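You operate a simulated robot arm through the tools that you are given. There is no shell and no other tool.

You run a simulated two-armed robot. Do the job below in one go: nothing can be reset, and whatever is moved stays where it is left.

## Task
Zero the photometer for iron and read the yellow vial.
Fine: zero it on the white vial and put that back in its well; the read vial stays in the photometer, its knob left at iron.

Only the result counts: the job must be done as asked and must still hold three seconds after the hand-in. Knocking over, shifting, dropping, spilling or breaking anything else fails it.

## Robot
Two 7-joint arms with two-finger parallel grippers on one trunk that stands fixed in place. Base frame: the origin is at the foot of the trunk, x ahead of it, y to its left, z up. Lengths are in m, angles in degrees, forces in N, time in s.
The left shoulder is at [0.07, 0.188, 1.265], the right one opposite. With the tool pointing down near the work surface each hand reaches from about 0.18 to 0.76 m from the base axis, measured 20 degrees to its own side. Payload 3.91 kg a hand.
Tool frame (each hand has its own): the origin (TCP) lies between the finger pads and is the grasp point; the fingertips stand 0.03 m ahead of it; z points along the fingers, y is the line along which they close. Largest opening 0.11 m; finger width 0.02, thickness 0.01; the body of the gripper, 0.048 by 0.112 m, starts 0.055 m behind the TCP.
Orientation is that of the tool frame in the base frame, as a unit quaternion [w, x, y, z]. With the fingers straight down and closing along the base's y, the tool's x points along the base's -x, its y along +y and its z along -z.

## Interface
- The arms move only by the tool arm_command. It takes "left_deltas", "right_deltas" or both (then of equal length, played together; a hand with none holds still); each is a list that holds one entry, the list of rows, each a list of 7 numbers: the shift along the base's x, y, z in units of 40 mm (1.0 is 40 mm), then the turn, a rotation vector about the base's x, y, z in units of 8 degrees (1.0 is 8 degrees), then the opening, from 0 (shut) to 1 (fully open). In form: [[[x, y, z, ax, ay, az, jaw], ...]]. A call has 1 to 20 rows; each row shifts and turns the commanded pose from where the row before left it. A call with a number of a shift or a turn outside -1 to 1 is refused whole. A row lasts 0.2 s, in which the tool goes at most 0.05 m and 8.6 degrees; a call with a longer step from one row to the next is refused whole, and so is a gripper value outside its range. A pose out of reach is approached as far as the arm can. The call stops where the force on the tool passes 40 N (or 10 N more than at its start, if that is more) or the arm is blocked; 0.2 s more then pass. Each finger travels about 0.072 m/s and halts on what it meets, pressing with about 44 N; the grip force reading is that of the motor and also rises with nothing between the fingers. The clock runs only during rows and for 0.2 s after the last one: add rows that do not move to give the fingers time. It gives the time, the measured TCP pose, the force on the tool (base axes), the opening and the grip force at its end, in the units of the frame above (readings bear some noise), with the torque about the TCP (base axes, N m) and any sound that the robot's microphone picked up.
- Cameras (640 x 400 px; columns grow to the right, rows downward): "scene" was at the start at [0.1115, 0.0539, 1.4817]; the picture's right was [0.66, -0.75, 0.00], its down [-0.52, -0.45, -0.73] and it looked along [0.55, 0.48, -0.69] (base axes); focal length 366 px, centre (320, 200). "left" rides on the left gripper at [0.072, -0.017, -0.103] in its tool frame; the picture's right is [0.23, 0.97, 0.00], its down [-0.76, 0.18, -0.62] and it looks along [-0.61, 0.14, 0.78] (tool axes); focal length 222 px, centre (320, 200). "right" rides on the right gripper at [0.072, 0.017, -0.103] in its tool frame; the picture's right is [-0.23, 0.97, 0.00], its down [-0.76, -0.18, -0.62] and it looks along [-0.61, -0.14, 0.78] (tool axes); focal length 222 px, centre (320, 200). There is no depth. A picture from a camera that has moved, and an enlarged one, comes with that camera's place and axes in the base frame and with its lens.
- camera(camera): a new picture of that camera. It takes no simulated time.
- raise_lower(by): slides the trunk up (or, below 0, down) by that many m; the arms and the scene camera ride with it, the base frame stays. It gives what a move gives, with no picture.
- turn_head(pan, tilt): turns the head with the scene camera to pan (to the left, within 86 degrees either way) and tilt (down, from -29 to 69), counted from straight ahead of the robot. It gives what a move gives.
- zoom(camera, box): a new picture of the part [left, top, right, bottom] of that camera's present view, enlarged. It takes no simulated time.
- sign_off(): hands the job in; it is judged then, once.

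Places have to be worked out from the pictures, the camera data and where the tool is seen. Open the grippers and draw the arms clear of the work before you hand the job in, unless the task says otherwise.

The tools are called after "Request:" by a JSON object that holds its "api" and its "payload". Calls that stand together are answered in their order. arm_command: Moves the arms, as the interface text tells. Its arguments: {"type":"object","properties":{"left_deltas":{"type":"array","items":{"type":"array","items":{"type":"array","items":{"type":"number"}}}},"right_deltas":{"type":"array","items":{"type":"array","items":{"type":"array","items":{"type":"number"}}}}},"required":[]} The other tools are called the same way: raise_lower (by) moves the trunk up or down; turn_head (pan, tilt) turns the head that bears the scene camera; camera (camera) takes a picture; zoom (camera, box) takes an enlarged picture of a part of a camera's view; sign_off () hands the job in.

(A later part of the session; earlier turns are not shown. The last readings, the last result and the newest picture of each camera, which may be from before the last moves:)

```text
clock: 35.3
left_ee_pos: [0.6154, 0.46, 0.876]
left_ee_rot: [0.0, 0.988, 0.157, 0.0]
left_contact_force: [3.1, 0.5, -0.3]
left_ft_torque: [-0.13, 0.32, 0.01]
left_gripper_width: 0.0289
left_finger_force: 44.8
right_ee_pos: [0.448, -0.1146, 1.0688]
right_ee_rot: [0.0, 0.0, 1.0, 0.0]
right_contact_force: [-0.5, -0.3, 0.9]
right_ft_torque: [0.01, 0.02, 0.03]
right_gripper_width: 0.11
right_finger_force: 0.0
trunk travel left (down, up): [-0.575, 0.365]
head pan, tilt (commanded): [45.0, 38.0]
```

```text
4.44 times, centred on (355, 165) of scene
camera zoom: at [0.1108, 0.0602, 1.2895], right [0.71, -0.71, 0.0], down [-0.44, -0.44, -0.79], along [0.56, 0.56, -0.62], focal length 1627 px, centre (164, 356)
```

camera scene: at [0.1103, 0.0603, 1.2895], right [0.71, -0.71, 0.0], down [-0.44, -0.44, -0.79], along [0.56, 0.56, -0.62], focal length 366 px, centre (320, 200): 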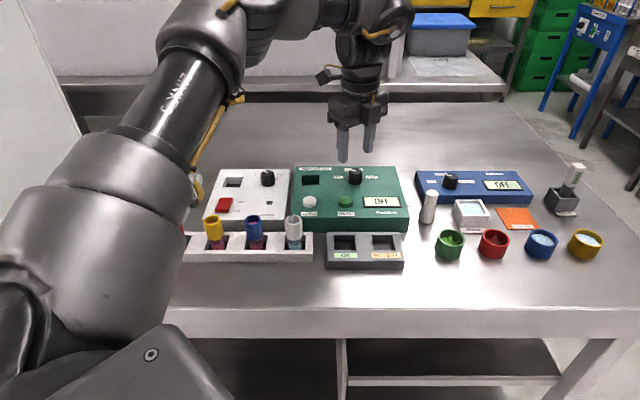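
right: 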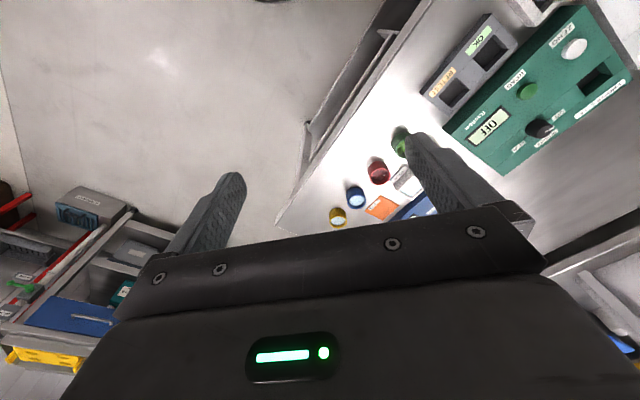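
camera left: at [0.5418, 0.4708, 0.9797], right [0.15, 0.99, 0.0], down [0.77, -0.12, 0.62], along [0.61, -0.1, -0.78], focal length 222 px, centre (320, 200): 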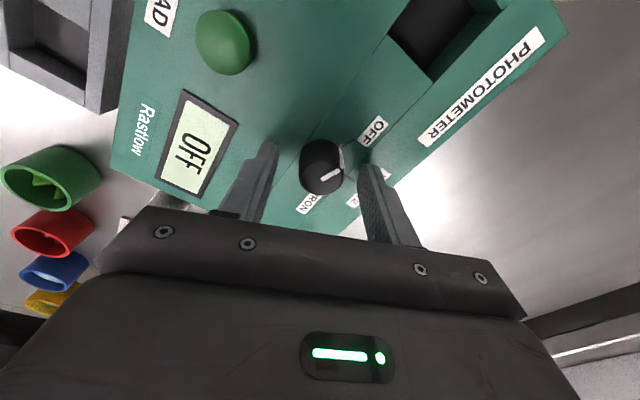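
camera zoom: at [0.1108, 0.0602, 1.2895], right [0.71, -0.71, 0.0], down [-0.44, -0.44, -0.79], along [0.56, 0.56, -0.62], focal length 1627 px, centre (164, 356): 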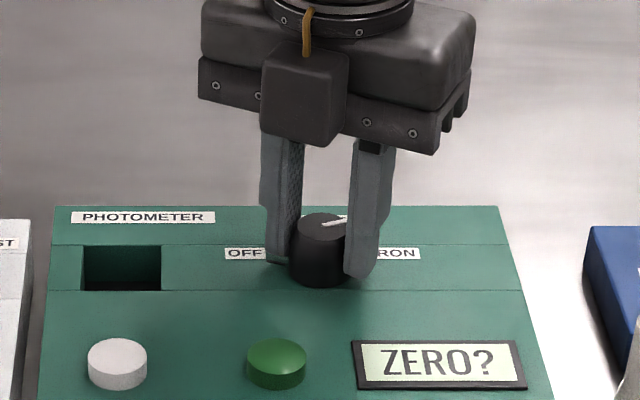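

The turn finished with only ~3 N of side force. I'll open the fingers, lift 60 mm and check where the pointer rests.

Request:
{"api": "arm_command", "payload": {"left_deltas": [[[0, 0, 0, 0, 0, 0, 0.3], [0, 0, 0, 0, 0, 0, 0.5], [0, 0, 0, 0, 0, 0, 0.5], [0, 0, 0.5, 0, 0, 0, 0.5], [0, 0, 1, 0, 0, 0, 0.5], [0, 0, 0, 0, 0, 0, 0.5]]]}}

Request:
{"api": "zoom", "payload": {"camera": "left", "box": [240, 80, 400, 180]}}

Request:
{"api": "zoom", "payload": {"camera": "scene", "box": [290, 130, 420, 220]}}

```text
clock: 36.7
left_ee_pos: [0.6166, 0.4619, 0.9354]
left_ee_rot: [0.0, 0.988, 0.157, 0.0]
left_contact_force: [0.4, 0.1, -0.1]
left_ft_torque: [-0.02, -0.04, 0.01]
left_gripper_width: 0.0552
left_finger_force: 0.0
right_ee_pos: [0.4482, -0.1141, 1.0679]
right_ee_rot: [0.001, 0.001, 1.0, 0.0]
right_contact_force: [-0.5, -0.5, -1.0]
right_ft_torque: [0.0, 0.01, 0.01]
right_gripper_width: 0.11
right_finger_force: 0.2
trunk travel left (down, up): [-0.575, 0.365]
head pan, tilt (commanded): [45.0, 38.0]
```

```text
4.00 times, centred on (320, 130) of left
camera zoom: at [0.6791, 0.4997, 1.0404], right [0.52, -0.86, 0.0], down [-0.67, -0.4, 0.62], along [-0.53, -0.32, -0.78], focal length 888 px, centre (320, 480)
```

zoom: 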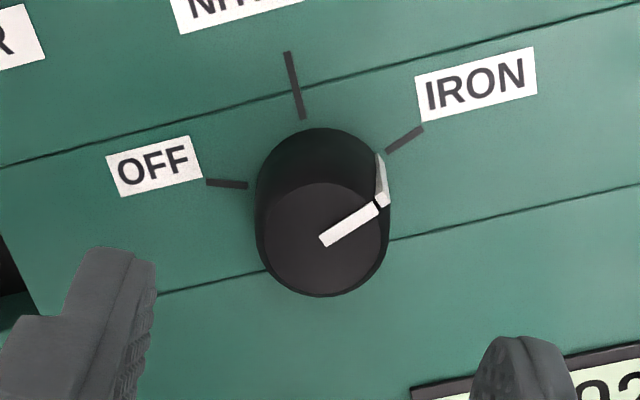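

```text
4.44 times, centred on (355, 175) of scene
camera zoom: at [0.1106, 0.0607, 1.2895], right [0.71, -0.71, 0.0], down [-0.44, -0.44, -0.79], along [0.56, 0.56, -0.62], focal length 1627 px, centre (164, 311)
```

zoom: 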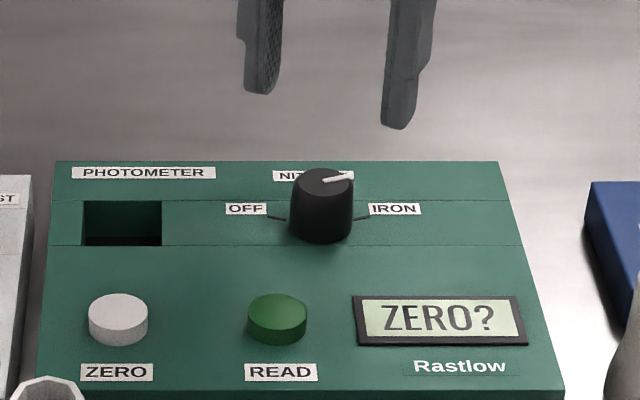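

The pointer rests exactly on the IRON mark and the display shows "ZERO?". Next, I move above the white vial (≈[0.416, 0.429]) at z ≈ 0.98, turned to −45° so the fingers close across the rack.

Request:
{"api": "arm_command", "payload": {"left_deltas": [[[0, 0, 0.56, 0, 0, 0.975, 0.5], [0, 0, 0.56, 0, 0, 0.975, 0.5], [-0.385, -0.063, 0, 0, 0, 0.975, 0.5], [-0.385, -0.063, 0, 0, 0, 0.975, 0.5], [-0.385, -0.063, 0, 0, 0, 0.975, 0.5], [-0.385, -0.063, 0, 0, 0, 0.975, 0.5], [-0.385, -0.063, 0, 0, 0, 0.975, 0.5], [-0.385, -0.063, 0, 0, 0, 0.975, 0.5], [-0.385, -0.063, 0, 0, 0, 0.975, 0.5], [-0.385, -0.063, 0, 0, 0, 0.975, 0.5], [-0.385, -0.063, 0, 0, 0, 0.975, 0.5], [-0.385, -0.063, 0, 0, 0, 0.975, 0.5], [-0.385, -0.063, 0, 0, 0, 0.975, 0.5], [-0.385, -0.063, 0, 0, 0, 0.975, 0.5], [-0.385, -0.063, 0, 0, 0, 0.975, 0.5], [0, 0, 0, 0, 0, 0, 0.5]]]}}

Request:
{"api": "camera", "payload": {"camera": "left"}}

Request:
{"api": "camera", "payload": {"camera": "scene"}}

```text
clock: 40.1
left_ee_pos: [0.4004, 0.4277, 0.9739]
left_ee_rot: [-0.001, 0.382, 0.924, 0.001]
left_contact_force: [-0.1, 0.6, -0.9]
left_ft_torque: [0.04, 0.05, 0.0]
left_gripper_width: 0.0548
left_finger_force: 0.1
left hand out of reach, approached as far as the arm can: row 1, 2
right_ee_pos: [0.4493, -0.1142, 1.0685]
right_ee_rot: [0.0, 0.0, 1.0, 0.0]
right_contact_force: [-0.3, 0.2, 0.0]
right_ft_torque: [0.01, 0.02, 0.0]
right_gripper_width: 0.1099
right_finger_force: 0.0
trunk travel left (down, up): [-0.575, 0.365]
head pan, tilt (commanded): [45.0, 38.0]
```

```text
taken
camera left: at [0.3371, 0.4668, 1.0784], right [0.53, 0.85, 0.0], down [0.67, -0.41, 0.62], along [0.53, -0.33, -0.78], focal length 222 px, centre (320, 200)
```

left: 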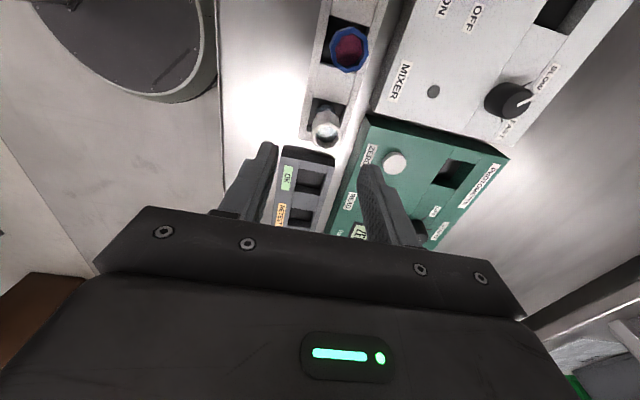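

```text
taken
camera scene: at [0.1107, 0.0602, 1.2895], right [0.71, -0.71, 0.0], down [-0.44, -0.44, -0.79], along [0.56, 0.56, -0.62], focal length 366 px, centre (320, 200)
```

scene: 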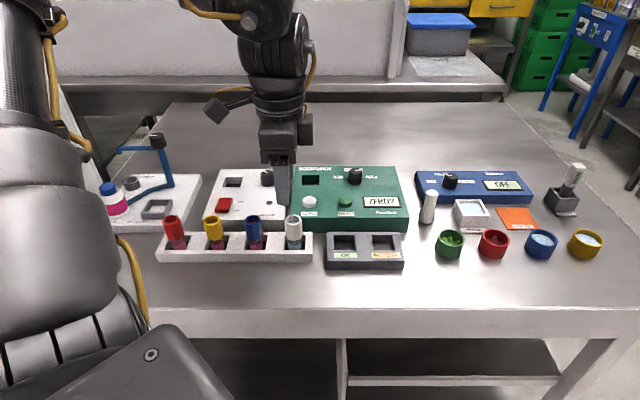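

The hand is at [0.400, 0.428, 0.974] at −45°, and the white vial is visible ahead between the fingers. I'll enlarge it to measure its offset.

Request:
{"api": "zoom", "payload": {"camera": "left", "box": [260, 70, 420, 170]}}

Request:
{"api": "zoom", "payload": {"camera": "scene", "box": [230, 180, 350, 270]}}

```text
4.00 times, centred on (340, 120) of left
camera zoom: at [0.3371, 0.4668, 1.0784], right [0.53, 0.85, 0.0], down [0.67, -0.41, 0.62], along [0.53, -0.33, -0.78], focal length 888 px, centre (240, 520)
```

zoom: 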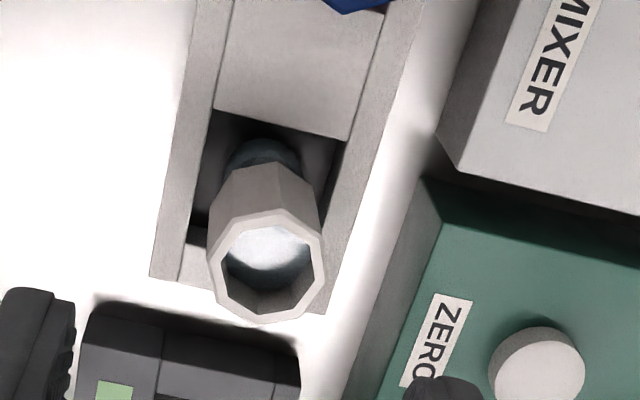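

```text
4.44 times, centred on (290, 225) of scene
camera zoom: at [0.1107, 0.0602, 1.2895], right [0.71, -0.71, 0.0], down [-0.44, -0.44, -0.79], along [0.56, 0.56, -0.62], focal length 1627 px, centre (453, 89)
```

zoom: 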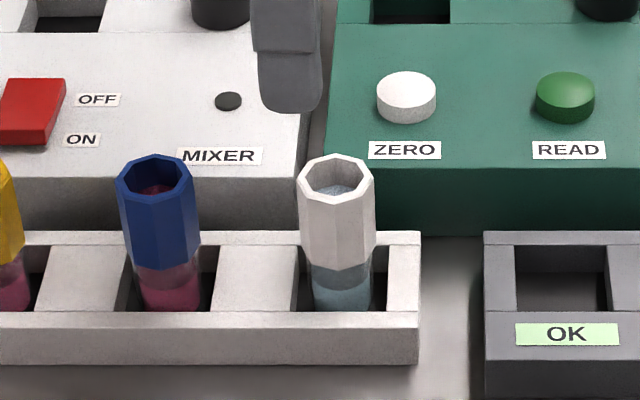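

Both views agree on the white vial's rim at ≈[0.414, 0.427, 0.874]. I'll shift over it, narrow the fingers to ≈45 mm, come down to z ≈ 0.905 first and recheck the alignment.

Request:
{"api": "arm_command", "payload": {"left_deltas": [[[0.32, -0.005, 0, 0, 0, 0, 0.42], [0, 0, -0.86, 0, 0, 0, 0.42], [0, 0, -0.86, 0, 0, 0, 0.42], [0, 0, 0, 0, 0, 0, 0.42]]]}}

Request:
{"api": "zoom", "payload": {"camera": "left", "box": [220, 90, 420, 215]}}

Request:
{"api": "zoom", "payload": {"camera": "scene", "box": [230, 180, 350, 270]}}

```text
clock: 41.1
left_ee_pos: [0.4146, 0.4255, 0.907]
left_ee_rot: [0.0, 0.382, 0.924, 0.001]
left_contact_force: [0.5, -0.1, 0.0]
left_ft_torque: [-0.03, -0.04, 0.0]
left_gripper_width: 0.0462
left_finger_force: 0.1
right_ee_pos: [0.4473, -0.115, 1.0694]
right_ee_rot: [0.0, 0.0, 1.0, 0.0]
right_contact_force: [-0.1, -0.3, -0.5]
right_ft_torque: [0.0, 0.01, -0.02]
right_gripper_width: 0.1101
right_finger_force: 0.1
trunk travel left (down, up): [-0.575, 0.365]
head pan, tilt (commanded): [45.0, 38.0]
```

```text
3.20 times, centred on (320, 152) of left
camera zoom: at [0.3506, 0.4653, 1.011], right [0.53, 0.85, 0.0], down [0.67, -0.41, 0.62], along [0.53, -0.33, -0.78], focal length 711 px, centre (320, 352)
```

zoom: 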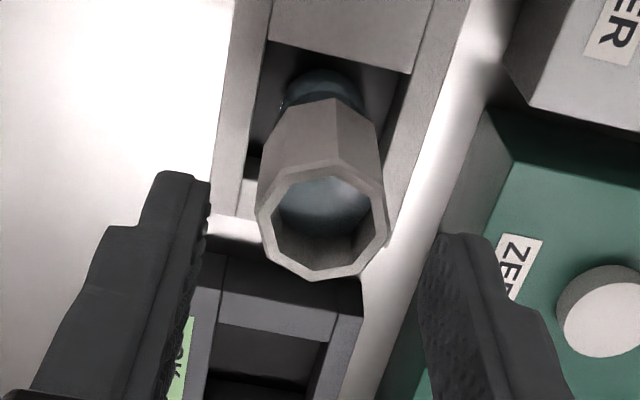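

```text
4.44 times, centred on (290, 225) of scene
camera zoom: at [0.1097, 0.0597, 1.2896], right [0.71, -0.71, 0.0], down [-0.44, -0.44, -0.79], along [0.56, 0.56, -0.62], focal length 1627 px, centre (453, 89)
```

zoom: 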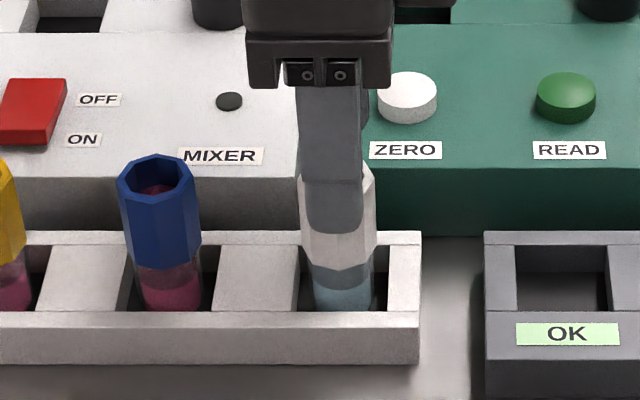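

Both views show the vial centred between the fingers within about 1–2 mm. I'll go down to z ≈ 0.874, so the tips are at the foot of the collar, and close gently.

Request:
{"api": "arm_command", "payload": {"left_deltas": [[[0, 0, -0.4, 0, 0, 0, 0.42], [0, 0, -0.4, 0, 0, 0, 0.42], [0, 0, 0, 0, 0, 0, 0.42], [0, 0, 0, 0, 0, 0, 0.32], [0, 0, 0, 0, 0, 0, 0.24], [0, 0, 0, 0, 0, 0, 0.18], [0, 0, 0, 0, 0, 0, 0.18]]]}}

Request:
{"api": "zoom", "payload": {"camera": "scene", "box": [230, 180, 350, 270]}}

Request:
{"api": "zoom", "payload": {"camera": "left", "box": [220, 90, 420, 215]}}

```text
clock: 42.7
left_ee_pos: [0.4143, 0.4277, 0.8757]
left_ee_rot: [0.0, 0.381, 0.925, 0.0]
left_contact_force: [-0.1, 1.4, 0.8]
left_ft_torque: [-0.04, 0.0, 0.02]
left_gripper_width: 0.027
left_finger_force: 44.1
right_ee_pos: [0.4485, -0.1141, 1.0677]
right_ee_rot: [0.0, 0.0, 1.0, 0.0]
right_contact_force: [0.5, 0.5, 0.1]
right_ft_torque: [0.05, -0.03, -0.02]
right_gripper_width: 0.11
right_finger_force: 0.0
trunk travel left (down, up): [-0.575, 0.365]
head pan, tilt (commanded): [45.0, 38.0]
```

```text
4.44 times, centred on (290, 225) of scene
camera zoom: at [0.1102, 0.0603, 1.2896], right [0.71, -0.71, 0.0], down [-0.44, -0.44, -0.79], along [0.56, 0.56, -0.62], focal length 1627 px, centre (453, 89)
```

zoom: 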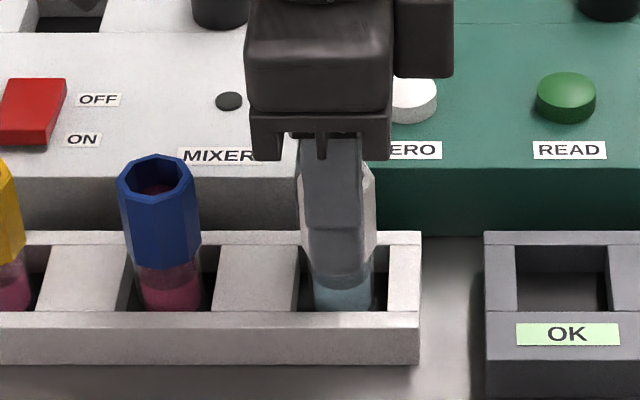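

```text
3.20 times, centred on (320, 152) of left
camera zoom: at [0.3502, 0.4665, 0.9796], right [0.53, 0.85, 0.0], down [0.67, -0.41, 0.62], along [0.53, -0.33, -0.78], focal length 711 px, centre (320, 352)
```

zoom: 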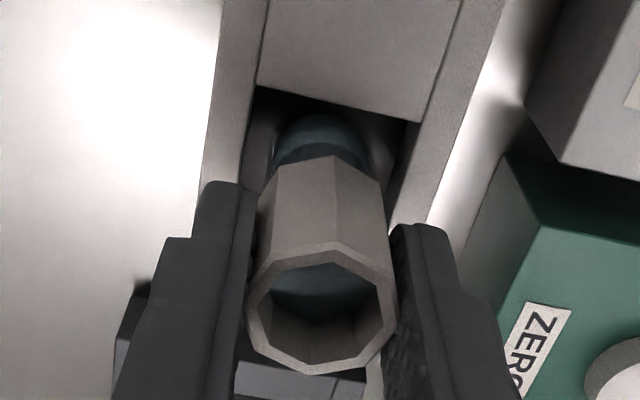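

The vial is gripped at 27 mm and stands upright. I'll lift it straight up by 80 mm.

Request:
{"api": "arm_command", "payload": {"left_deltas": [[[0, 0, 0.4, 0, 0, 0, 0.18], [0, 0, 0.8, 0, 0, 0, 0.18], [0, 0, 0.8, 0, 0, 0, 0.18], [0, 0, 0, 0, 0, 0, 0.18]]]}}

Request:
{"api": "zoom", "payload": {"camera": "scene", "box": [220, 130, 360, 270]}}

```text
clock: 43.7
left_ee_pos: [0.4169, 0.4295, 0.9547]
left_ee_rot: [-0.001, 0.382, 0.924, -0.001]
left_contact_force: [-0.1, -0.2, -0.1]
left_ft_torque: [-0.05, 0.02, -0.01]
left_gripper_width: 0.0274
left_finger_force: 44.1
right_ee_pos: [0.4484, -0.1129, 1.0687]
right_ee_rot: [0.0, -0.001, 1.0, -0.001]
right_contact_force: [-0.3, 0.4, -0.4]
right_ft_torque: [-0.02, 0.02, 0.04]
right_gripper_width: 0.1099
right_finger_force: 0.0
trunk travel left (down, up): [-0.575, 0.365]
head pan, tilt (commanded): [45.0, 38.0]
```

```text
2.86 times, centred on (290, 200) of scene
camera zoom: at [0.1107, 0.0608, 1.2895], right [0.71, -0.71, 0.0], down [-0.44, -0.44, -0.79], along [0.56, 0.56, -0.62], focal length 1046 px, centre (406, 200)
```

zoom: 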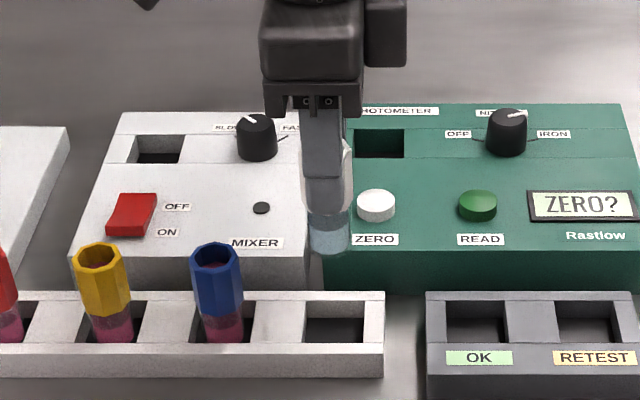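

The white vial is lifted clear, its bottom around z ≈ 0.884. I'll carry it level to above the photometer well, which I place at ≈[0.5505, 0.529], then check the alignment.

Request:
{"api": "arm_command", "payload": {"left_deltas": [[[0.34, 0.254, 0, 0, 0, 0, 0.18], [0.679, 0.509, 0, 0, 0, 0, 0.18], [0.679, 0.509, 0, 0, 0, 0, 0.18], [0.679, 0.509, 0, 0, 0, 0, 0.18], [0.679, 0.509, 0, 0, 0, 0, 0.18], [0.34, 0.254, 0, 0, 0, 0, 0.18], [0, 0, 0, 0, 0, 0, 0.18]]]}}

Request:
{"api": "zoom", "payload": {"camera": "scene", "box": [250, 110, 370, 210]}}

Request:
{"api": "camera", "payload": {"camera": "left"}}

```text
clock: 45.3
left_ee_pos: [0.5502, 0.5308, 0.9559]
left_ee_rot: [-0.002, 0.383, 0.924, 0.0]
left_contact_force: [-0.2, 0.4, 0.3]
left_ft_torque: [0.0, 0.01, -0.02]
left_gripper_width: 0.026
left_finger_force: 44.5
right_ee_pos: [0.4468, -0.113, 1.07]
right_ee_rot: [0.0, 0.0, 1.0, 0.0]
right_contact_force: [-0.7, 0.0, -0.5]
right_ft_torque: [0.01, 0.02, 0.01]
right_gripper_width: 0.1101
right_finger_force: 0.1
trunk travel left (down, up): [-0.575, 0.365]
head pan, tilt (commanded): [45.0, 38.0]
```

```text
4.00 times, centred on (310, 160) of scene
camera zoom: at [0.11, 0.0603, 1.2896], right [0.71, -0.71, 0.0], down [-0.44, -0.44, -0.79], along [0.56, 0.56, -0.62], focal length 1464 px, centre (360, 360)
```

zoom: 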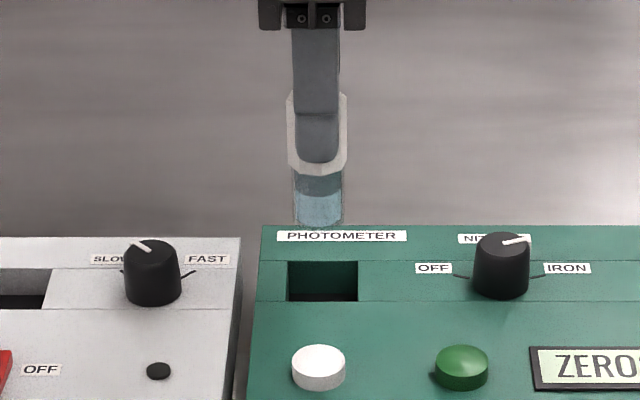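

```text
taken
camera left: at [0.4868, 0.5694, 1.0596], right [0.53, 0.85, 0.0], down [0.67, -0.41, 0.62], along [0.53, -0.33, -0.78], focal length 222 px, centre (320, 200)
```

left: 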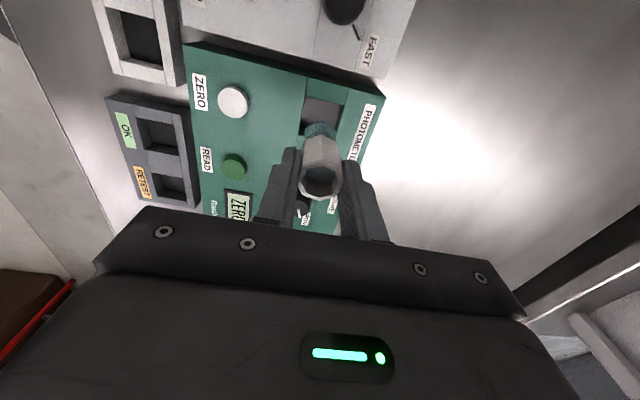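

The vial hangs nearly over the well. I'll enlarge the hand view to check the fore-aft alignment with the well.

Request:
{"api": "zoom", "payload": {"camera": "left", "box": [260, 80, 400, 205]}}

```text
3.20 times, centred on (330, 142) of left
camera zoom: at [0.4868, 0.5694, 1.0596], right [0.53, 0.85, 0.0], down [0.67, -0.41, 0.62], along [0.53, -0.33, -0.78], focal length 711 px, centre (288, 384)
```

zoom: 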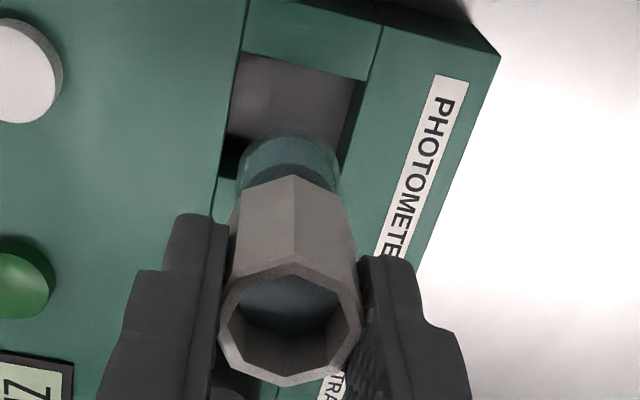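

The rim now appears about 10 mm lower in the fingers than at the grasp, so the vial has crept down in the grip. The alignment with the well is good to ~1.5 mm, so I'll correct that and lower promptly until its bottom is inside the well.

Request:
{"api": "arm_command", "payload": {"left_deltas": [[[0.0225, -0.025, -0.35, 0, 0, 0, 0.18], [0, 0, -0.45, 0, 0, 0, 0.18], [0, 0, -0.35, 0, 0, 0, 0.18]]]}}

Request:
{"api": "zoom", "payload": {"camera": "scene", "box": [250, 110, 370, 210]}}

Request:
{"api": "zoom", "payload": {"camera": "left", "box": [260, 80, 400, 205]}}

```text
clock: 46.1
left_ee_pos: [0.5509, 0.5282, 0.9078]
left_ee_rot: [-0.001, 0.382, 0.924, -0.001]
left_contact_force: [-0.8, 0.6, -0.2]
left_ft_torque: [-0.04, -0.02, -0.02]
left_gripper_width: 0.0268
left_finger_force: 43.7
right_ee_pos: [0.4467, -0.1139, 1.0687]
right_ee_rot: [0.001, 0.001, 1.0, -0.001]
right_contact_force: [-0.4, 0.4, 0.2]
right_ft_torque: [0.0, -0.04, -0.01]
right_gripper_width: 0.1097
right_finger_force: 0.0
trunk travel left (down, up): [-0.575, 0.365]
head pan, tilt (commanded): [45.0, 38.0]
```

```text
4.00 times, centred on (310, 160) of scene
camera zoom: at [0.1105, 0.0607, 1.2895], right [0.71, -0.71, 0.0], down [-0.44, -0.44, -0.79], along [0.56, 0.56, -0.62], focal length 1464 px, centre (360, 360)
```

zoom: 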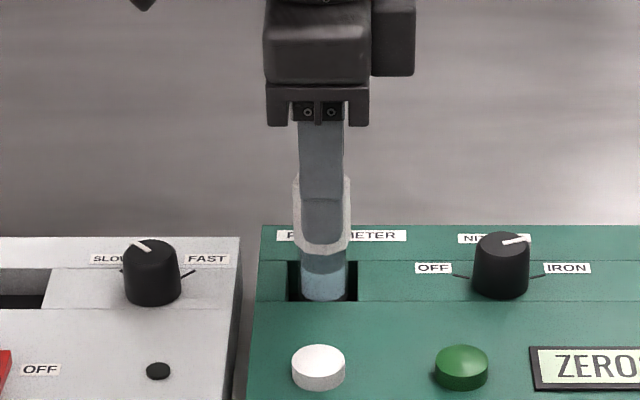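

```text
3.20 times, centred on (330, 142) of left
camera zoom: at [0.4879, 0.568, 1.0126], right [0.53, 0.85, 0.0], down [0.67, -0.41, 0.62], along [0.53, -0.33, -0.78], focal length 711 px, centre (288, 384)
```

zoom: 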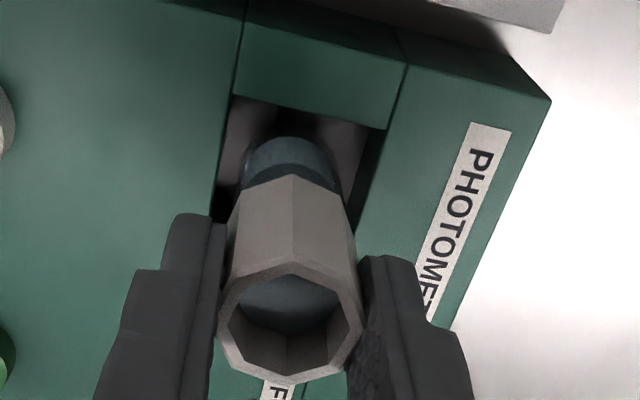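

The vial sits steady in the fingers and its bottom is centred at the mouth of the well. I'll lower it a further 16 mm and watch the force.

Request:
{"api": "arm_command", "payload": {"left_deltas": [[[0.01, 0.02, -0.2, 0, 0, 0, 0.18], [0, 0, -0.2, 0, 0, 0, 0.18]]]}}

Request:
{"api": "zoom", "payload": {"camera": "scene", "box": [250, 110, 370, 210]}}

Request:
{"api": "zoom", "payload": {"camera": "left", "box": [260, 80, 400, 205]}}

```text
clock: 46.7
left_ee_pos: [0.552, 0.5293, 0.8936]
left_ee_rot: [0.001, 0.382, 0.924, 0.001]
left_contact_force: [1.4, 3.0, 6.1]
left_ft_torque: [0.13, -0.02, -0.06]
left_gripper_width: 0.0268
left_finger_force: 44.4
right_ee_pos: [0.4469, -0.1145, 1.0688]
right_ee_rot: [0.0, 0.0, 1.0, 0.0]
right_contact_force: [0.8, -0.2, 0.2]
right_ft_torque: [0.02, -0.02, -0.02]
right_gripper_width: 0.1101
right_finger_force: 0.2
trunk travel left (down, up): [-0.575, 0.365]
head pan, tilt (commanded): [45.0, 38.0]
```

```text
4.00 times, centred on (310, 160) of scene
camera zoom: at [0.109, 0.0595, 1.2899], right [0.71, -0.71, 0.0], down [-0.43, -0.43, -0.79], along [0.56, 0.56, -0.61], focal length 1464 px, centre (360, 360)
```

zoom: 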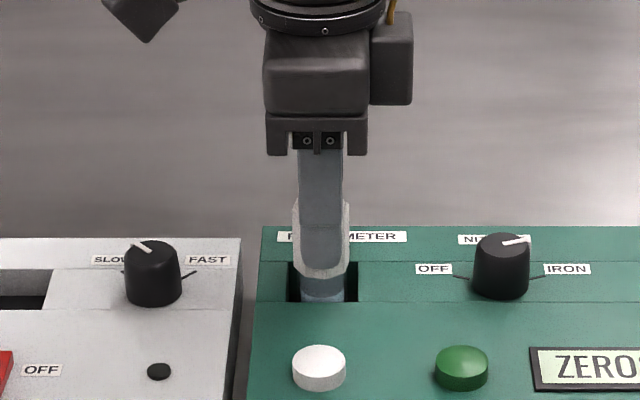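

```text
3.20 times, centred on (330, 142) of left
camera zoom: at [0.4868, 0.5684, 0.9981], right [0.53, 0.85, 0.0], down [0.66, -0.41, 0.62], along [0.53, -0.33, -0.78], focal length 711 px, centre (288, 384)
```

zoom: 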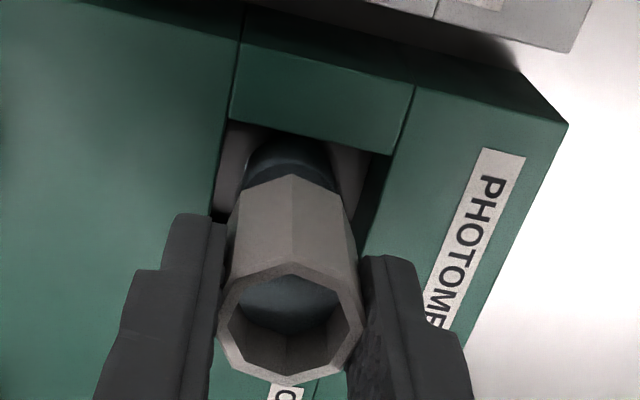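

A 6 N upward force shows that the vial has touched the floor of the well. I'll open the fingers gently and lift off to see whether it stands.

Request:
{"api": "arm_command", "payload": {"left_deltas": [[[0, 0, 0, 0, 0, 0, 0.28], [0, 0, 0, 0, 0, 0, 0.36], [0, 0, 0, 0, 0, 0, 0.44], [0, 0, 0, 0, 0, 0, 0.44], [0, 0, 0.5, 0, 0, 0, 0.44], [0, 0, 0.8, 0, 0, 0, 0.44], [0, 0, 0, 0, 0, 0, 0.44]]]}}

Request:
{"api": "zoom", "payload": {"camera": "scene", "box": [250, 110, 370, 210]}}

Request:
{"api": "zoom", "payload": {"camera": "left", "box": [240, 60, 400, 185]}}

```text
clock: 48.3
left_ee_pos: [0.5537, 0.5298, 0.9431]
left_ee_rot: [-0.001, 0.382, 0.924, -0.001]
left_contact_force: [0.3, 1.2, -0.3]
left_ft_torque: [-0.04, -0.02, 0.03]
left_gripper_width: 0.0484
left_finger_force: 0.0
right_ee_pos: [0.448, -0.1128, 1.0682]
right_ee_rot: [0.0, 0.0, 1.0, 0.0]
right_contact_force: [0.1, -0.4, 0.3]
right_ft_torque: [0.0, 0.04, -0.04]
right_gripper_width: 0.11
right_finger_force: 0.2
trunk travel left (down, up): [-0.575, 0.365]
head pan, tilt (commanded): [45.0, 38.0]
```

```text
4.00 times, centred on (310, 160) of scene
camera zoom: at [0.1107, 0.061, 1.2894], right [0.71, -0.71, 0.0], down [-0.44, -0.44, -0.79], along [0.56, 0.56, -0.62], focal length 1464 px, centre (360, 360)
```

zoom: 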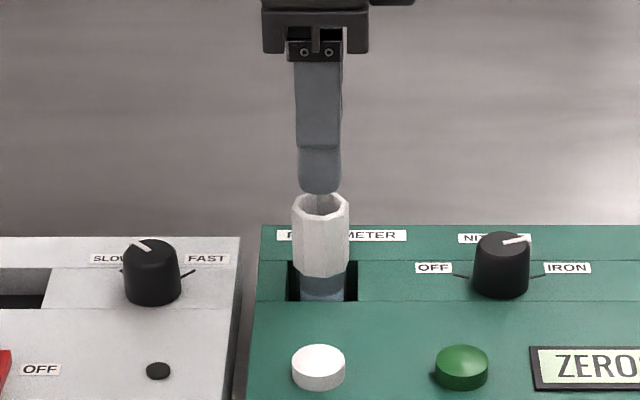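

```text
3.20 times, centred on (320, 122) of left
camera zoom: at [0.4888, 0.5697, 1.0475], right [0.53, 0.85, 0.0], down [0.67, -0.41, 0.62], along [0.53, -0.33, -0.78], focal length 711 px, centre (320, 448)
```

zoom: 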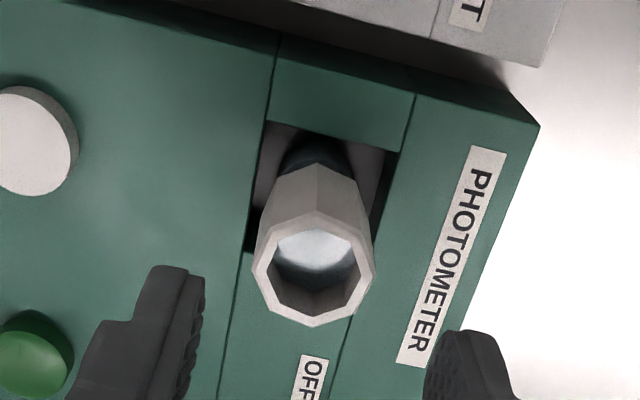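

The white vial stands upright in the well. I'll now close the fingers and move over the ZERO button (≈[0.4945, 0.473], top ≈ 0.848), stopping with the tips about 12 mm above it.

Request:
{"api": "arm_command", "payload": {"left_deltas": [[[-0.4775, -0.465, 0, 0, 0, 0, 0.3], [-0.4775, -0.465, 0, 0, 0, 0, 0.15], [-0.4775, -0.465, 0, 0, 0, 0, 0], [0, 0, -0.66, 0, 0, 0, 0], [0, 0, -0.66, 0, 0, 0, 0], [0, 0, 0, 0, 0, 0, 0]]]}}

Request:
{"api": "zoom", "payload": {"camera": "scene", "box": [250, 120, 410, 240]}}

Request:
{"api": "zoom", "payload": {"camera": "left", "box": [240, 80, 400, 205]}}

```text
clock: 49.7
left_ee_pos: [0.4935, 0.4733, 0.8905]
left_ee_rot: [-0.001, 0.382, 0.924, 0.0]
left_contact_force: [-0.9, 0.3, 0.1]
left_ft_torque: [0.02, 0.01, 0.0]
left_gripper_width: 0.0
left_finger_force: 37.3
right_ee_pos: [0.4485, -0.1147, 1.0688]
right_ee_rot: [-0.001, 0.0, 1.0, 0.001]
right_contact_force: [0.7, -0.7, -0.5]
right_ft_torque: [0.03, -0.02, 0.02]
right_gripper_width: 0.1102
right_finger_force: 0.0
trunk travel left (down, up): [-0.575, 0.365]
head pan, tilt (commanded): [45.0, 38.0]
```

```text
3.33 times, centred on (330, 180) of scene
camera zoom: at [0.1096, 0.0597, 1.2897], right [0.71, -0.71, 0.0], down [-0.44, -0.44, -0.79], along [0.56, 0.56, -0.62], focal length 1220 px, centre (287, 267)
```

zoom: 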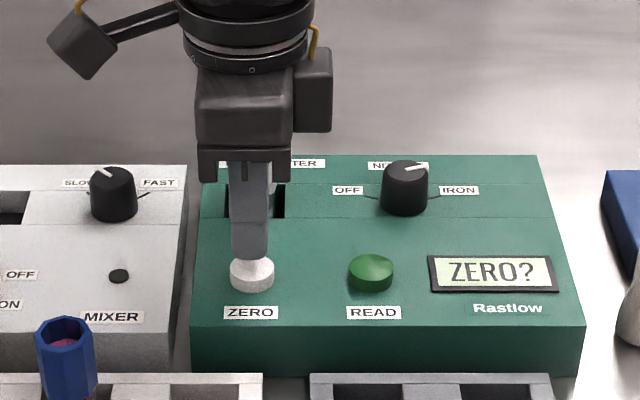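

```text
3.20 times, centred on (320, 142) of left
camera zoom: at [0.4296, 0.5126, 0.9948], right [0.53, 0.85, 0.0], down [0.67, -0.41, 0.62], along [0.53, -0.33, -0.78], focal length 711 px, centre (320, 384)
```

zoom: 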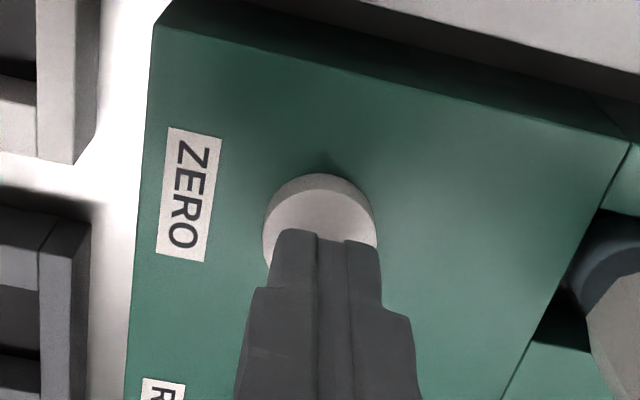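

The closed tips stand squarely over ZERO. I'll press down in small steps (18 mm in all), which should push the button a few mm.

Request:
{"api": "arm_command", "payload": {"left_deltas": [[[0, 0, -0.15, 0, 0, 0, 0], [0, 0, -0.1, 0, 0, 0, 0], [0, 0, -0.05, 0, 0, 0, 0], [0, 0, -0.05, 0, 0, 0, 0]]]}}

Request:
{"api": "zoom", "payload": {"camera": "scene", "box": [250, 120, 410, 240]}}

```text
clock: 50.7
left_ee_pos: [0.494, 0.4729, 0.8777]
left_ee_rot: [0.0, 0.382, 0.924, 0.0]
left_contact_force: [1.4, -1.0, 1.9]
left_ft_torque: [-0.06, -0.02, -0.02]
left_gripper_width: 0.0
left_finger_force: 37.4
right_ee_pos: [0.448, -0.1142, 1.0676]
right_ee_rot: [0.0, 0.0, 1.0, 0.0]
right_contact_force: [0.2, 0.1, -0.5]
right_ft_torque: [0.02, 0.02, 0.01]
right_gripper_width: 0.1101
right_finger_force: 0.1
trunk travel left (down, up): [-0.575, 0.365]
head pan, tilt (commanded): [45.0, 38.0]
heard: click
```

```text
3.33 times, centred on (330, 180) of scene
camera zoom: at [0.1101, 0.0599, 1.2896], right [0.71, -0.71, 0.0], down [-0.44, -0.44, -0.79], along [0.56, 0.56, -0.62], focal length 1220 px, centre (287, 267)
```

zoom: 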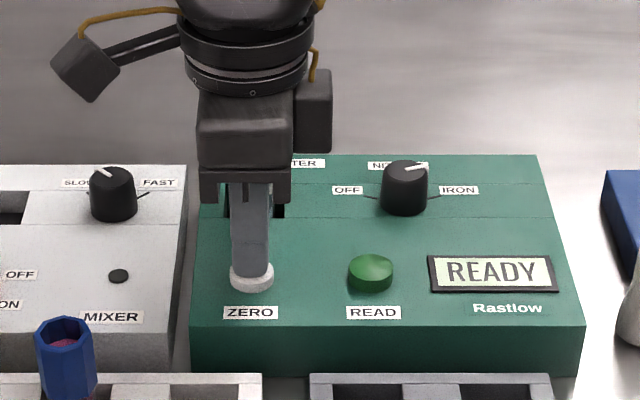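

A click was heard and the display now says READY. I'll lift off, go back over the white vial, open the fingers and check the alignment there.

Request:
{"api": "arm_command", "payload": {"left_deltas": [[[0, 0, 0.6, 0, 0, 0, 0], [0, 0, 1, 0, 0, 0, 0.1], [0.4775, 0.465, 0, 0, 0, 0, 0.25], [0.4775, 0.465, 0, 0, 0, 0, 0.44], [0.4775, 0.465, 0, 0, 0, 0, 0.44], [0, 0, 0, 0, 0, 0, 0.44]]]}}

Request:
{"api": "zoom", "payload": {"camera": "left", "box": [240, 60, 400, 185]}}

Request:
{"api": "zoom", "payload": {"camera": "scene", "box": [250, 110, 410, 230]}}

```text
clock: 52.1
left_ee_pos: [0.5496, 0.5303, 0.9404]
left_ee_rot: [0.0, 0.382, 0.924, 0.001]
left_contact_force: [-0.3, -0.4, 0.3]
left_ft_torque: [-0.01, -0.01, 0.0]
left_gripper_width: 0.0484
left_finger_force: 0.1
right_ee_pos: [0.4485, -0.114, 1.0689]
right_ee_rot: [0.0, -0.001, 1.0, 0.001]
right_contact_force: [0.0, 0.3, 0.6]
right_ft_torque: [0.02, 0.01, -0.02]
right_gripper_width: 0.11
right_finger_force: 0.0
trunk travel left (down, up): [-0.575, 0.365]
head pan, tilt (commanded): [45.0, 38.0]
```

```text
3.20 times, centred on (320, 122) of left
camera zoom: at [0.486, 0.5691, 1.0451], right [0.53, 0.85, 0.0], down [0.67, -0.41, 0.62], along [0.53, -0.33, -0.78], focal length 711 px, centre (320, 448)
```

zoom: 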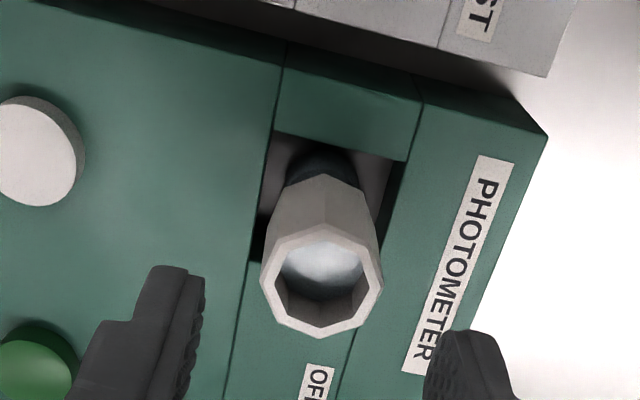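

```text
3.33 times, centred on (330, 170) of scene
camera zoom: at [0.1098, 0.0605, 1.2896], right [0.71, -0.71, 0.0], down [-0.44, -0.44, -0.79], along [0.56, 0.56, -0.62], focal length 1220 px, centre (287, 300)
```

zoom: 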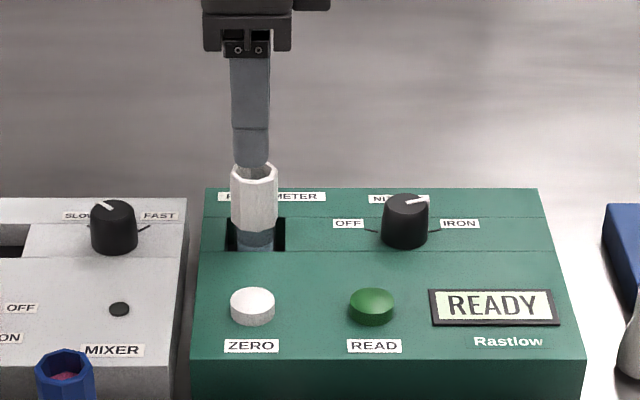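

The vial is centred between the fingers. I'll go down 58 mm (TCP ≈ 6 mm below the rim), close and lift it 20 mm to check that it holds.

Request:
{"api": "arm_command", "payload": {"left_deltas": [[[0, 0, -0.73, 0, 0, 0, 0.44], [0, 0, -0.73, 0, 0, 0, 0.44], [0, 0, 0, 0, 0, 0, 0.44], [0, 0, 0, 0, 0, 0, 0.34], [0, 0, 0, 0, 0, 0, 0.24], [0, 0, 0, 0, 0, 0, 0.15], [0, 0, 0, 0, 0, 0, 0.15], [0, 0, 0, 0, 0, 0, 0.15]]]}}

Request:
{"api": "zoom", "payload": {"camera": "left", "box": [260, 80, 400, 205]}}

Request:
{"api": "zoom", "payload": {"camera": "scene", "box": [250, 110, 410, 230]}}

```text
clock: 53.9
left_ee_pos: [0.5506, 0.5301, 0.8811]
left_ee_rot: [-0.001, 0.382, 0.924, 0.001]
left_contact_force: [-0.7, -0.6, -0.5]
left_ft_torque: [0.02, -0.01, 0.04]
left_gripper_width: 0.0272
left_finger_force: 44.4
right_ee_pos: [0.4489, -0.1143, 1.0684]
right_ee_rot: [-0.001, 0.0, 1.0, 0.0]
right_contact_force: [0.0, 0.0, -0.2]
right_ft_torque: [-0.05, 0.0, -0.04]
right_gripper_width: 0.1099
right_finger_force: 0.1
trunk travel left (down, up): [-0.575, 0.365]
head pan, tilt (commanded): [45.0, 38.0]
```

```text
3.20 times, centred on (330, 142) of left
camera zoom: at [0.4865, 0.5698, 0.9861], right [0.53, 0.85, 0.0], down [0.67, -0.41, 0.62], along [0.53, -0.33, -0.78], focal length 711 px, centre (288, 384)
```

zoom: 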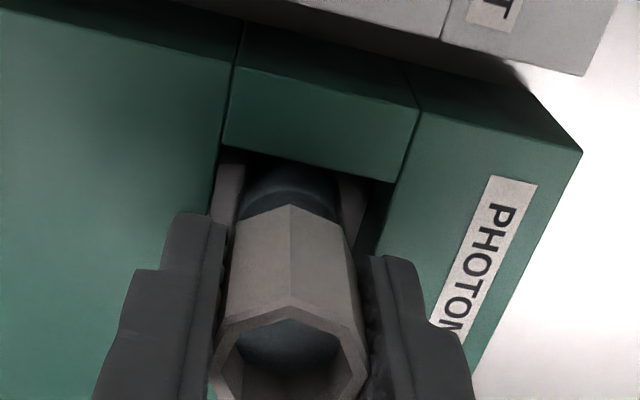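

```text
3.33 times, centred on (330, 170) of scene
camera zoom: at [0.1103, 0.0603, 1.2895], right [0.71, -0.71, 0.0], down [-0.44, -0.44, -0.79], along [0.56, 0.56, -0.62], focal length 1220 px, centre (287, 300)
```

zoom: 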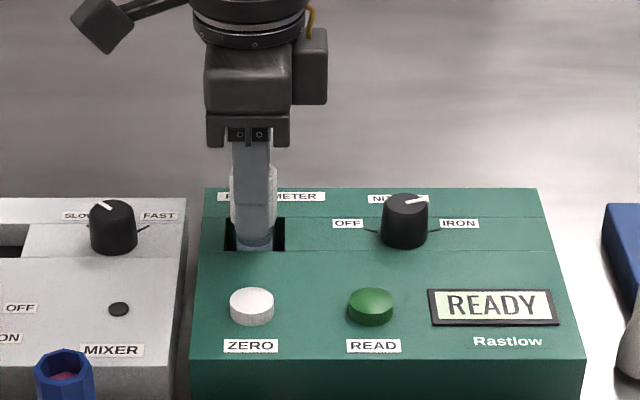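

Gripped at 27 mm and upright. I'll lift it slowly by 80 mm and look for any slip.

Request:
{"api": "arm_command", "payload": {"left_deltas": [[[0, 0, 0.15, 0, 0, 0, 0.15], [0, 0, 0.3, 0, 0, 0, 0.15], [0, 0, 0.45, 0, 0, 0, 0.15], [0, 0, 0.5, 0, 0, 0, 0.15], [0, 0, 0.4, 0, 0, 0, 0.15], [0, 0, 0.2, 0, 0, 0, 0.15]]]}}

Request:
{"api": "zoom", "payload": {"camera": "left", "box": [260, 80, 400, 205]}}

Request:
{"api": "zoom", "payload": {"camera": "scene", "box": [250, 110, 410, 230]}}

```text
clock: 55.3
left_ee_pos: [0.5521, 0.5299, 0.9622]
left_ee_rot: [0.0, 0.382, 0.924, -0.001]
left_contact_force: [-0.7, -0.8, 0.6]
left_ft_torque: [0.01, -0.01, 0.0]
left_gripper_width: 0.0268
left_finger_force: 43.7
right_ee_pos: [0.4481, -0.1144, 1.0693]
right_ee_rot: [0.0, 0.0, 1.0, -0.001]
right_contact_force: [0.1, 0.0, -0.7]
right_ft_torque: [0.0, -0.02, -0.03]
right_gripper_width: 0.1099
right_finger_force: 0.0
trunk travel left (down, up): [-0.575, 0.365]
head pan, tilt (commanded): [45.0, 38.0]
```

```text
3.20 times, centred on (330, 142) of left
camera zoom: at [0.488, 0.5689, 1.0666], right [0.53, 0.85, 0.0], down [0.67, -0.41, 0.62], along [0.53, -0.33, -0.78], focal length 711 px, centre (288, 384)
```

zoom: 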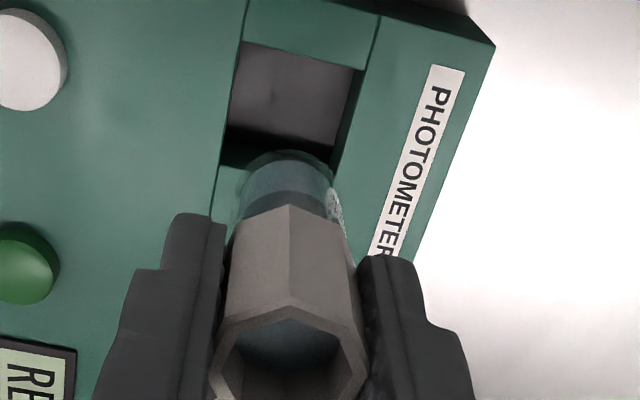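

```text
3.33 times, centred on (330, 170) of scene
camera zoom: at [0.1103, 0.0602, 1.2895], right [0.71, -0.71, 0.0], down [-0.44, -0.44, -0.79], along [0.56, 0.56, -0.62], focal length 1220 px, centre (287, 300)
```

zoom: 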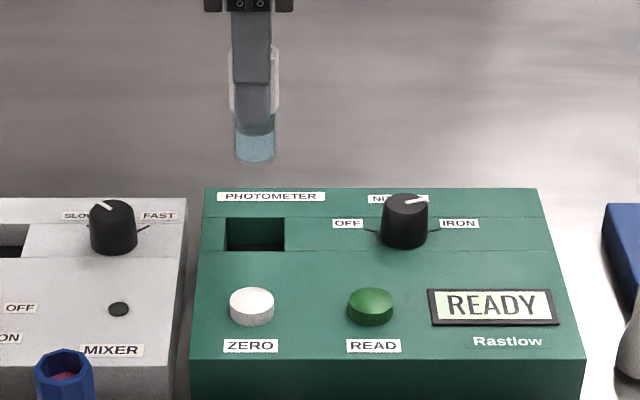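

No slip this time: the vial sits the same way in the fingers. I'll carry it back along the same path to above its rack well.

Request:
{"api": "arm_command", "payload": {"left_deltas": [[[-0.343, -0.254, 0, 0, 0, 0, 0.15], [-0.6855, -0.5075, 0, 0, 0, 0, 0.15], [-0.6855, -0.5075, 0, 0, 0, 0, 0.15], [-0.6855, -0.5075, 0, 0, 0, 0, 0.15], [-0.6855, -0.5075, 0, 0, 0, 0, 0.15], [-0.3425, -0.2535, 0, 0, 0, 0, 0.15], [0, 0, 0, 0, 0, 0, 0.15]]]}}

Request:
{"api": "zoom", "payload": {"camera": "left", "box": [260, 80, 400, 205]}}

Request:
{"api": "zoom", "payload": {"camera": "scene", "box": [220, 150, 350, 270]}}

```text
clock: 56.9
left_ee_pos: [0.4137, 0.4279, 0.9627]
left_ee_rot: [0.0, 0.382, 0.924, 0.0]
left_contact_force: [0.5, 0.4, -1.2]
left_ft_torque: [0.03, 0.0, -0.03]
left_gripper_width: 0.0268
left_finger_force: 43.7
right_ee_pos: [0.4477, -0.1135, 1.0679]
right_ee_rot: [0.0, 0.0, 1.0, 0.0]
right_contact_force: [0.2, 0.1, -0.3]
right_ft_torque: [-0.02, 0.02, 0.02]
right_gripper_width: 0.1098
right_finger_force: 0.0
trunk travel left (down, up): [-0.575, 0.365]
head pan, tilt (commanded): [45.0, 38.0]
```

```text
3.20 times, centred on (330, 142) of left
camera zoom: at [0.3497, 0.4674, 1.0676], right [0.53, 0.85, 0.0], down [0.67, -0.41, 0.62], along [0.53, -0.33, -0.78], focal length 711 px, centre (288, 384)
```

zoom: 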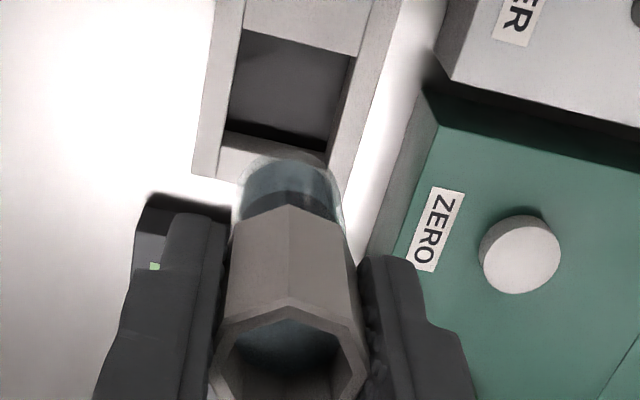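

```text
3.33 times, centred on (285, 210) of scene
camera zoom: at [0.1105, 0.0605, 1.2895], right [0.71, -0.71, 0.0], down [-0.44, -0.44, -0.79], along [0.56, 0.56, -0.62], focal length 1220 px, centre (437, 167)
```

zoom: 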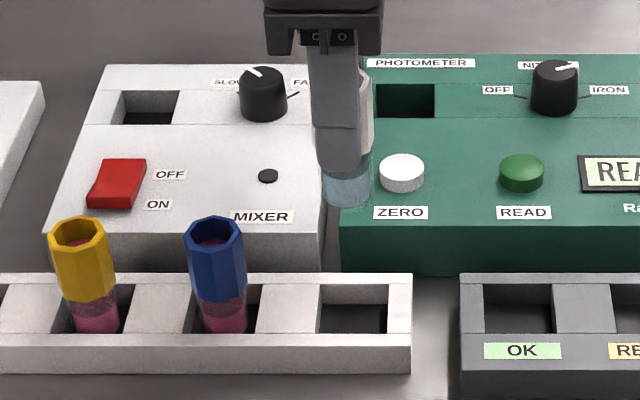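

The hand view puts the well's centre at [0.414, 0.428], right under the tool axis. I'll lower 84 mm into the well, leaving about 10 mm for a final slow step.

Request:
{"api": "arm_command", "payload": {"left_deltas": [[[0, 0, -0.4, 0, 0, 0, 0.15], [0, 0, -0.6, 0, 0, 0, 0.15], [0, 0, -0.6, 0, 0, 0, 0.15], [0, 0, -0.3, 0, 0, 0, 0.15], [0, 0, -0.2, 0, 0, 0, 0.15], [0, 0, 0, 0, 0, 0, 0.15]]]}}

Request:
{"api": "zoom", "payload": {"camera": "scene", "box": [220, 150, 350, 270]}}

```text
clock: 58.3
left_ee_pos: [0.416, 0.4277, 0.8781]
left_ee_rot: [-0.001, 0.381, 0.924, 0.0]
left_contact_force: [0.2, 0.0, 0.1]
left_ft_torque: [0.0, -0.01, 0.02]
left_gripper_width: 0.027
left_finger_force: 44.1
right_ee_pos: [0.4477, -0.1126, 1.0691]
right_ee_rot: [-0.001, 0.0, 1.0, 0.001]
right_contact_force: [-0.2, -0.2, 0.2]
right_ft_torque: [-0.01, 0.0, -0.01]
right_gripper_width: 0.1099
right_finger_force: 0.1
trunk travel left (down, up): [-0.575, 0.365]
head pan, tilt (commanded): [45.0, 38.0]
```

```text
3.33 times, centred on (285, 210) of scene
camera zoom: at [0.1101, 0.0603, 1.2896], right [0.71, -0.71, 0.0], down [-0.44, -0.44, -0.79], along [0.56, 0.56, -0.62], focal length 1220 px, centre (437, 167)
```

zoom: 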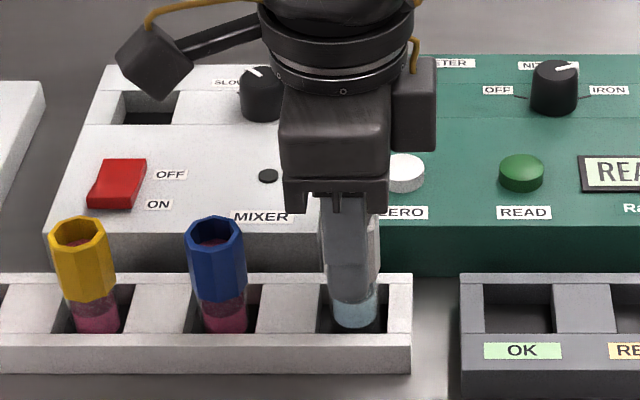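

The vial is inside its well with no contact yet. I'll lower slowly in 2 mm steps by up to 10 mm and watch for the floor.

Request:
{"api": "arm_command", "payload": {"left_deltas": [[[0, 0, -0.06, 0, 0, 0, 0.15], [0, 0, -0.06, 0, 0, 0, 0.15], [0, 0, -0.06, 0, 0, 0, 0.15], [0, 0, -0.05, 0, 0, 0, 0.15]]]}}

Request:
{"api": "zoom", "payload": {"camera": "scene", "box": [220, 150, 350, 270]}}

```text
clock: 59.3
left_ee_pos: [0.4142, 0.428, 0.8693]
left_ee_rot: [0.0, 0.382, 0.924, 0.001]
left_contact_force: [0.2, 1.2, 4.1]
left_ft_torque: [0.04, 0.0, 0.01]
left_gripper_width: 0.0273
left_finger_force: 43.9
right_ee_pos: [0.4475, -0.1127, 1.0687]
right_ee_rot: [0.0, -0.001, 1.0, -0.001]
right_contact_force: [0.9, 0.5, 0.3]
right_ft_torque: [-0.01, 0.02, 0.0]
right_gripper_width: 0.1102
right_finger_force: 0.0
trunk travel left (down, up): [-0.575, 0.365]
head pan, tilt (commanded): [45.0, 38.0]
```

```text
3.33 times, centred on (285, 210) of scene
camera zoom: at [0.1098, 0.06, 1.2897], right [0.71, -0.71, 0.0], down [-0.44, -0.44, -0.79], along [0.56, 0.56, -0.62], focal length 1220 px, centre (437, 167)
```

zoom: 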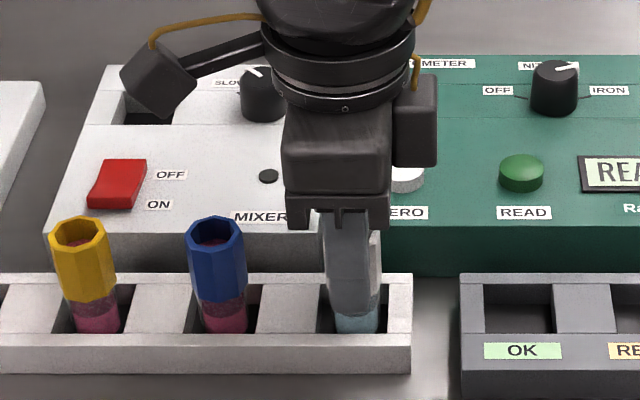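

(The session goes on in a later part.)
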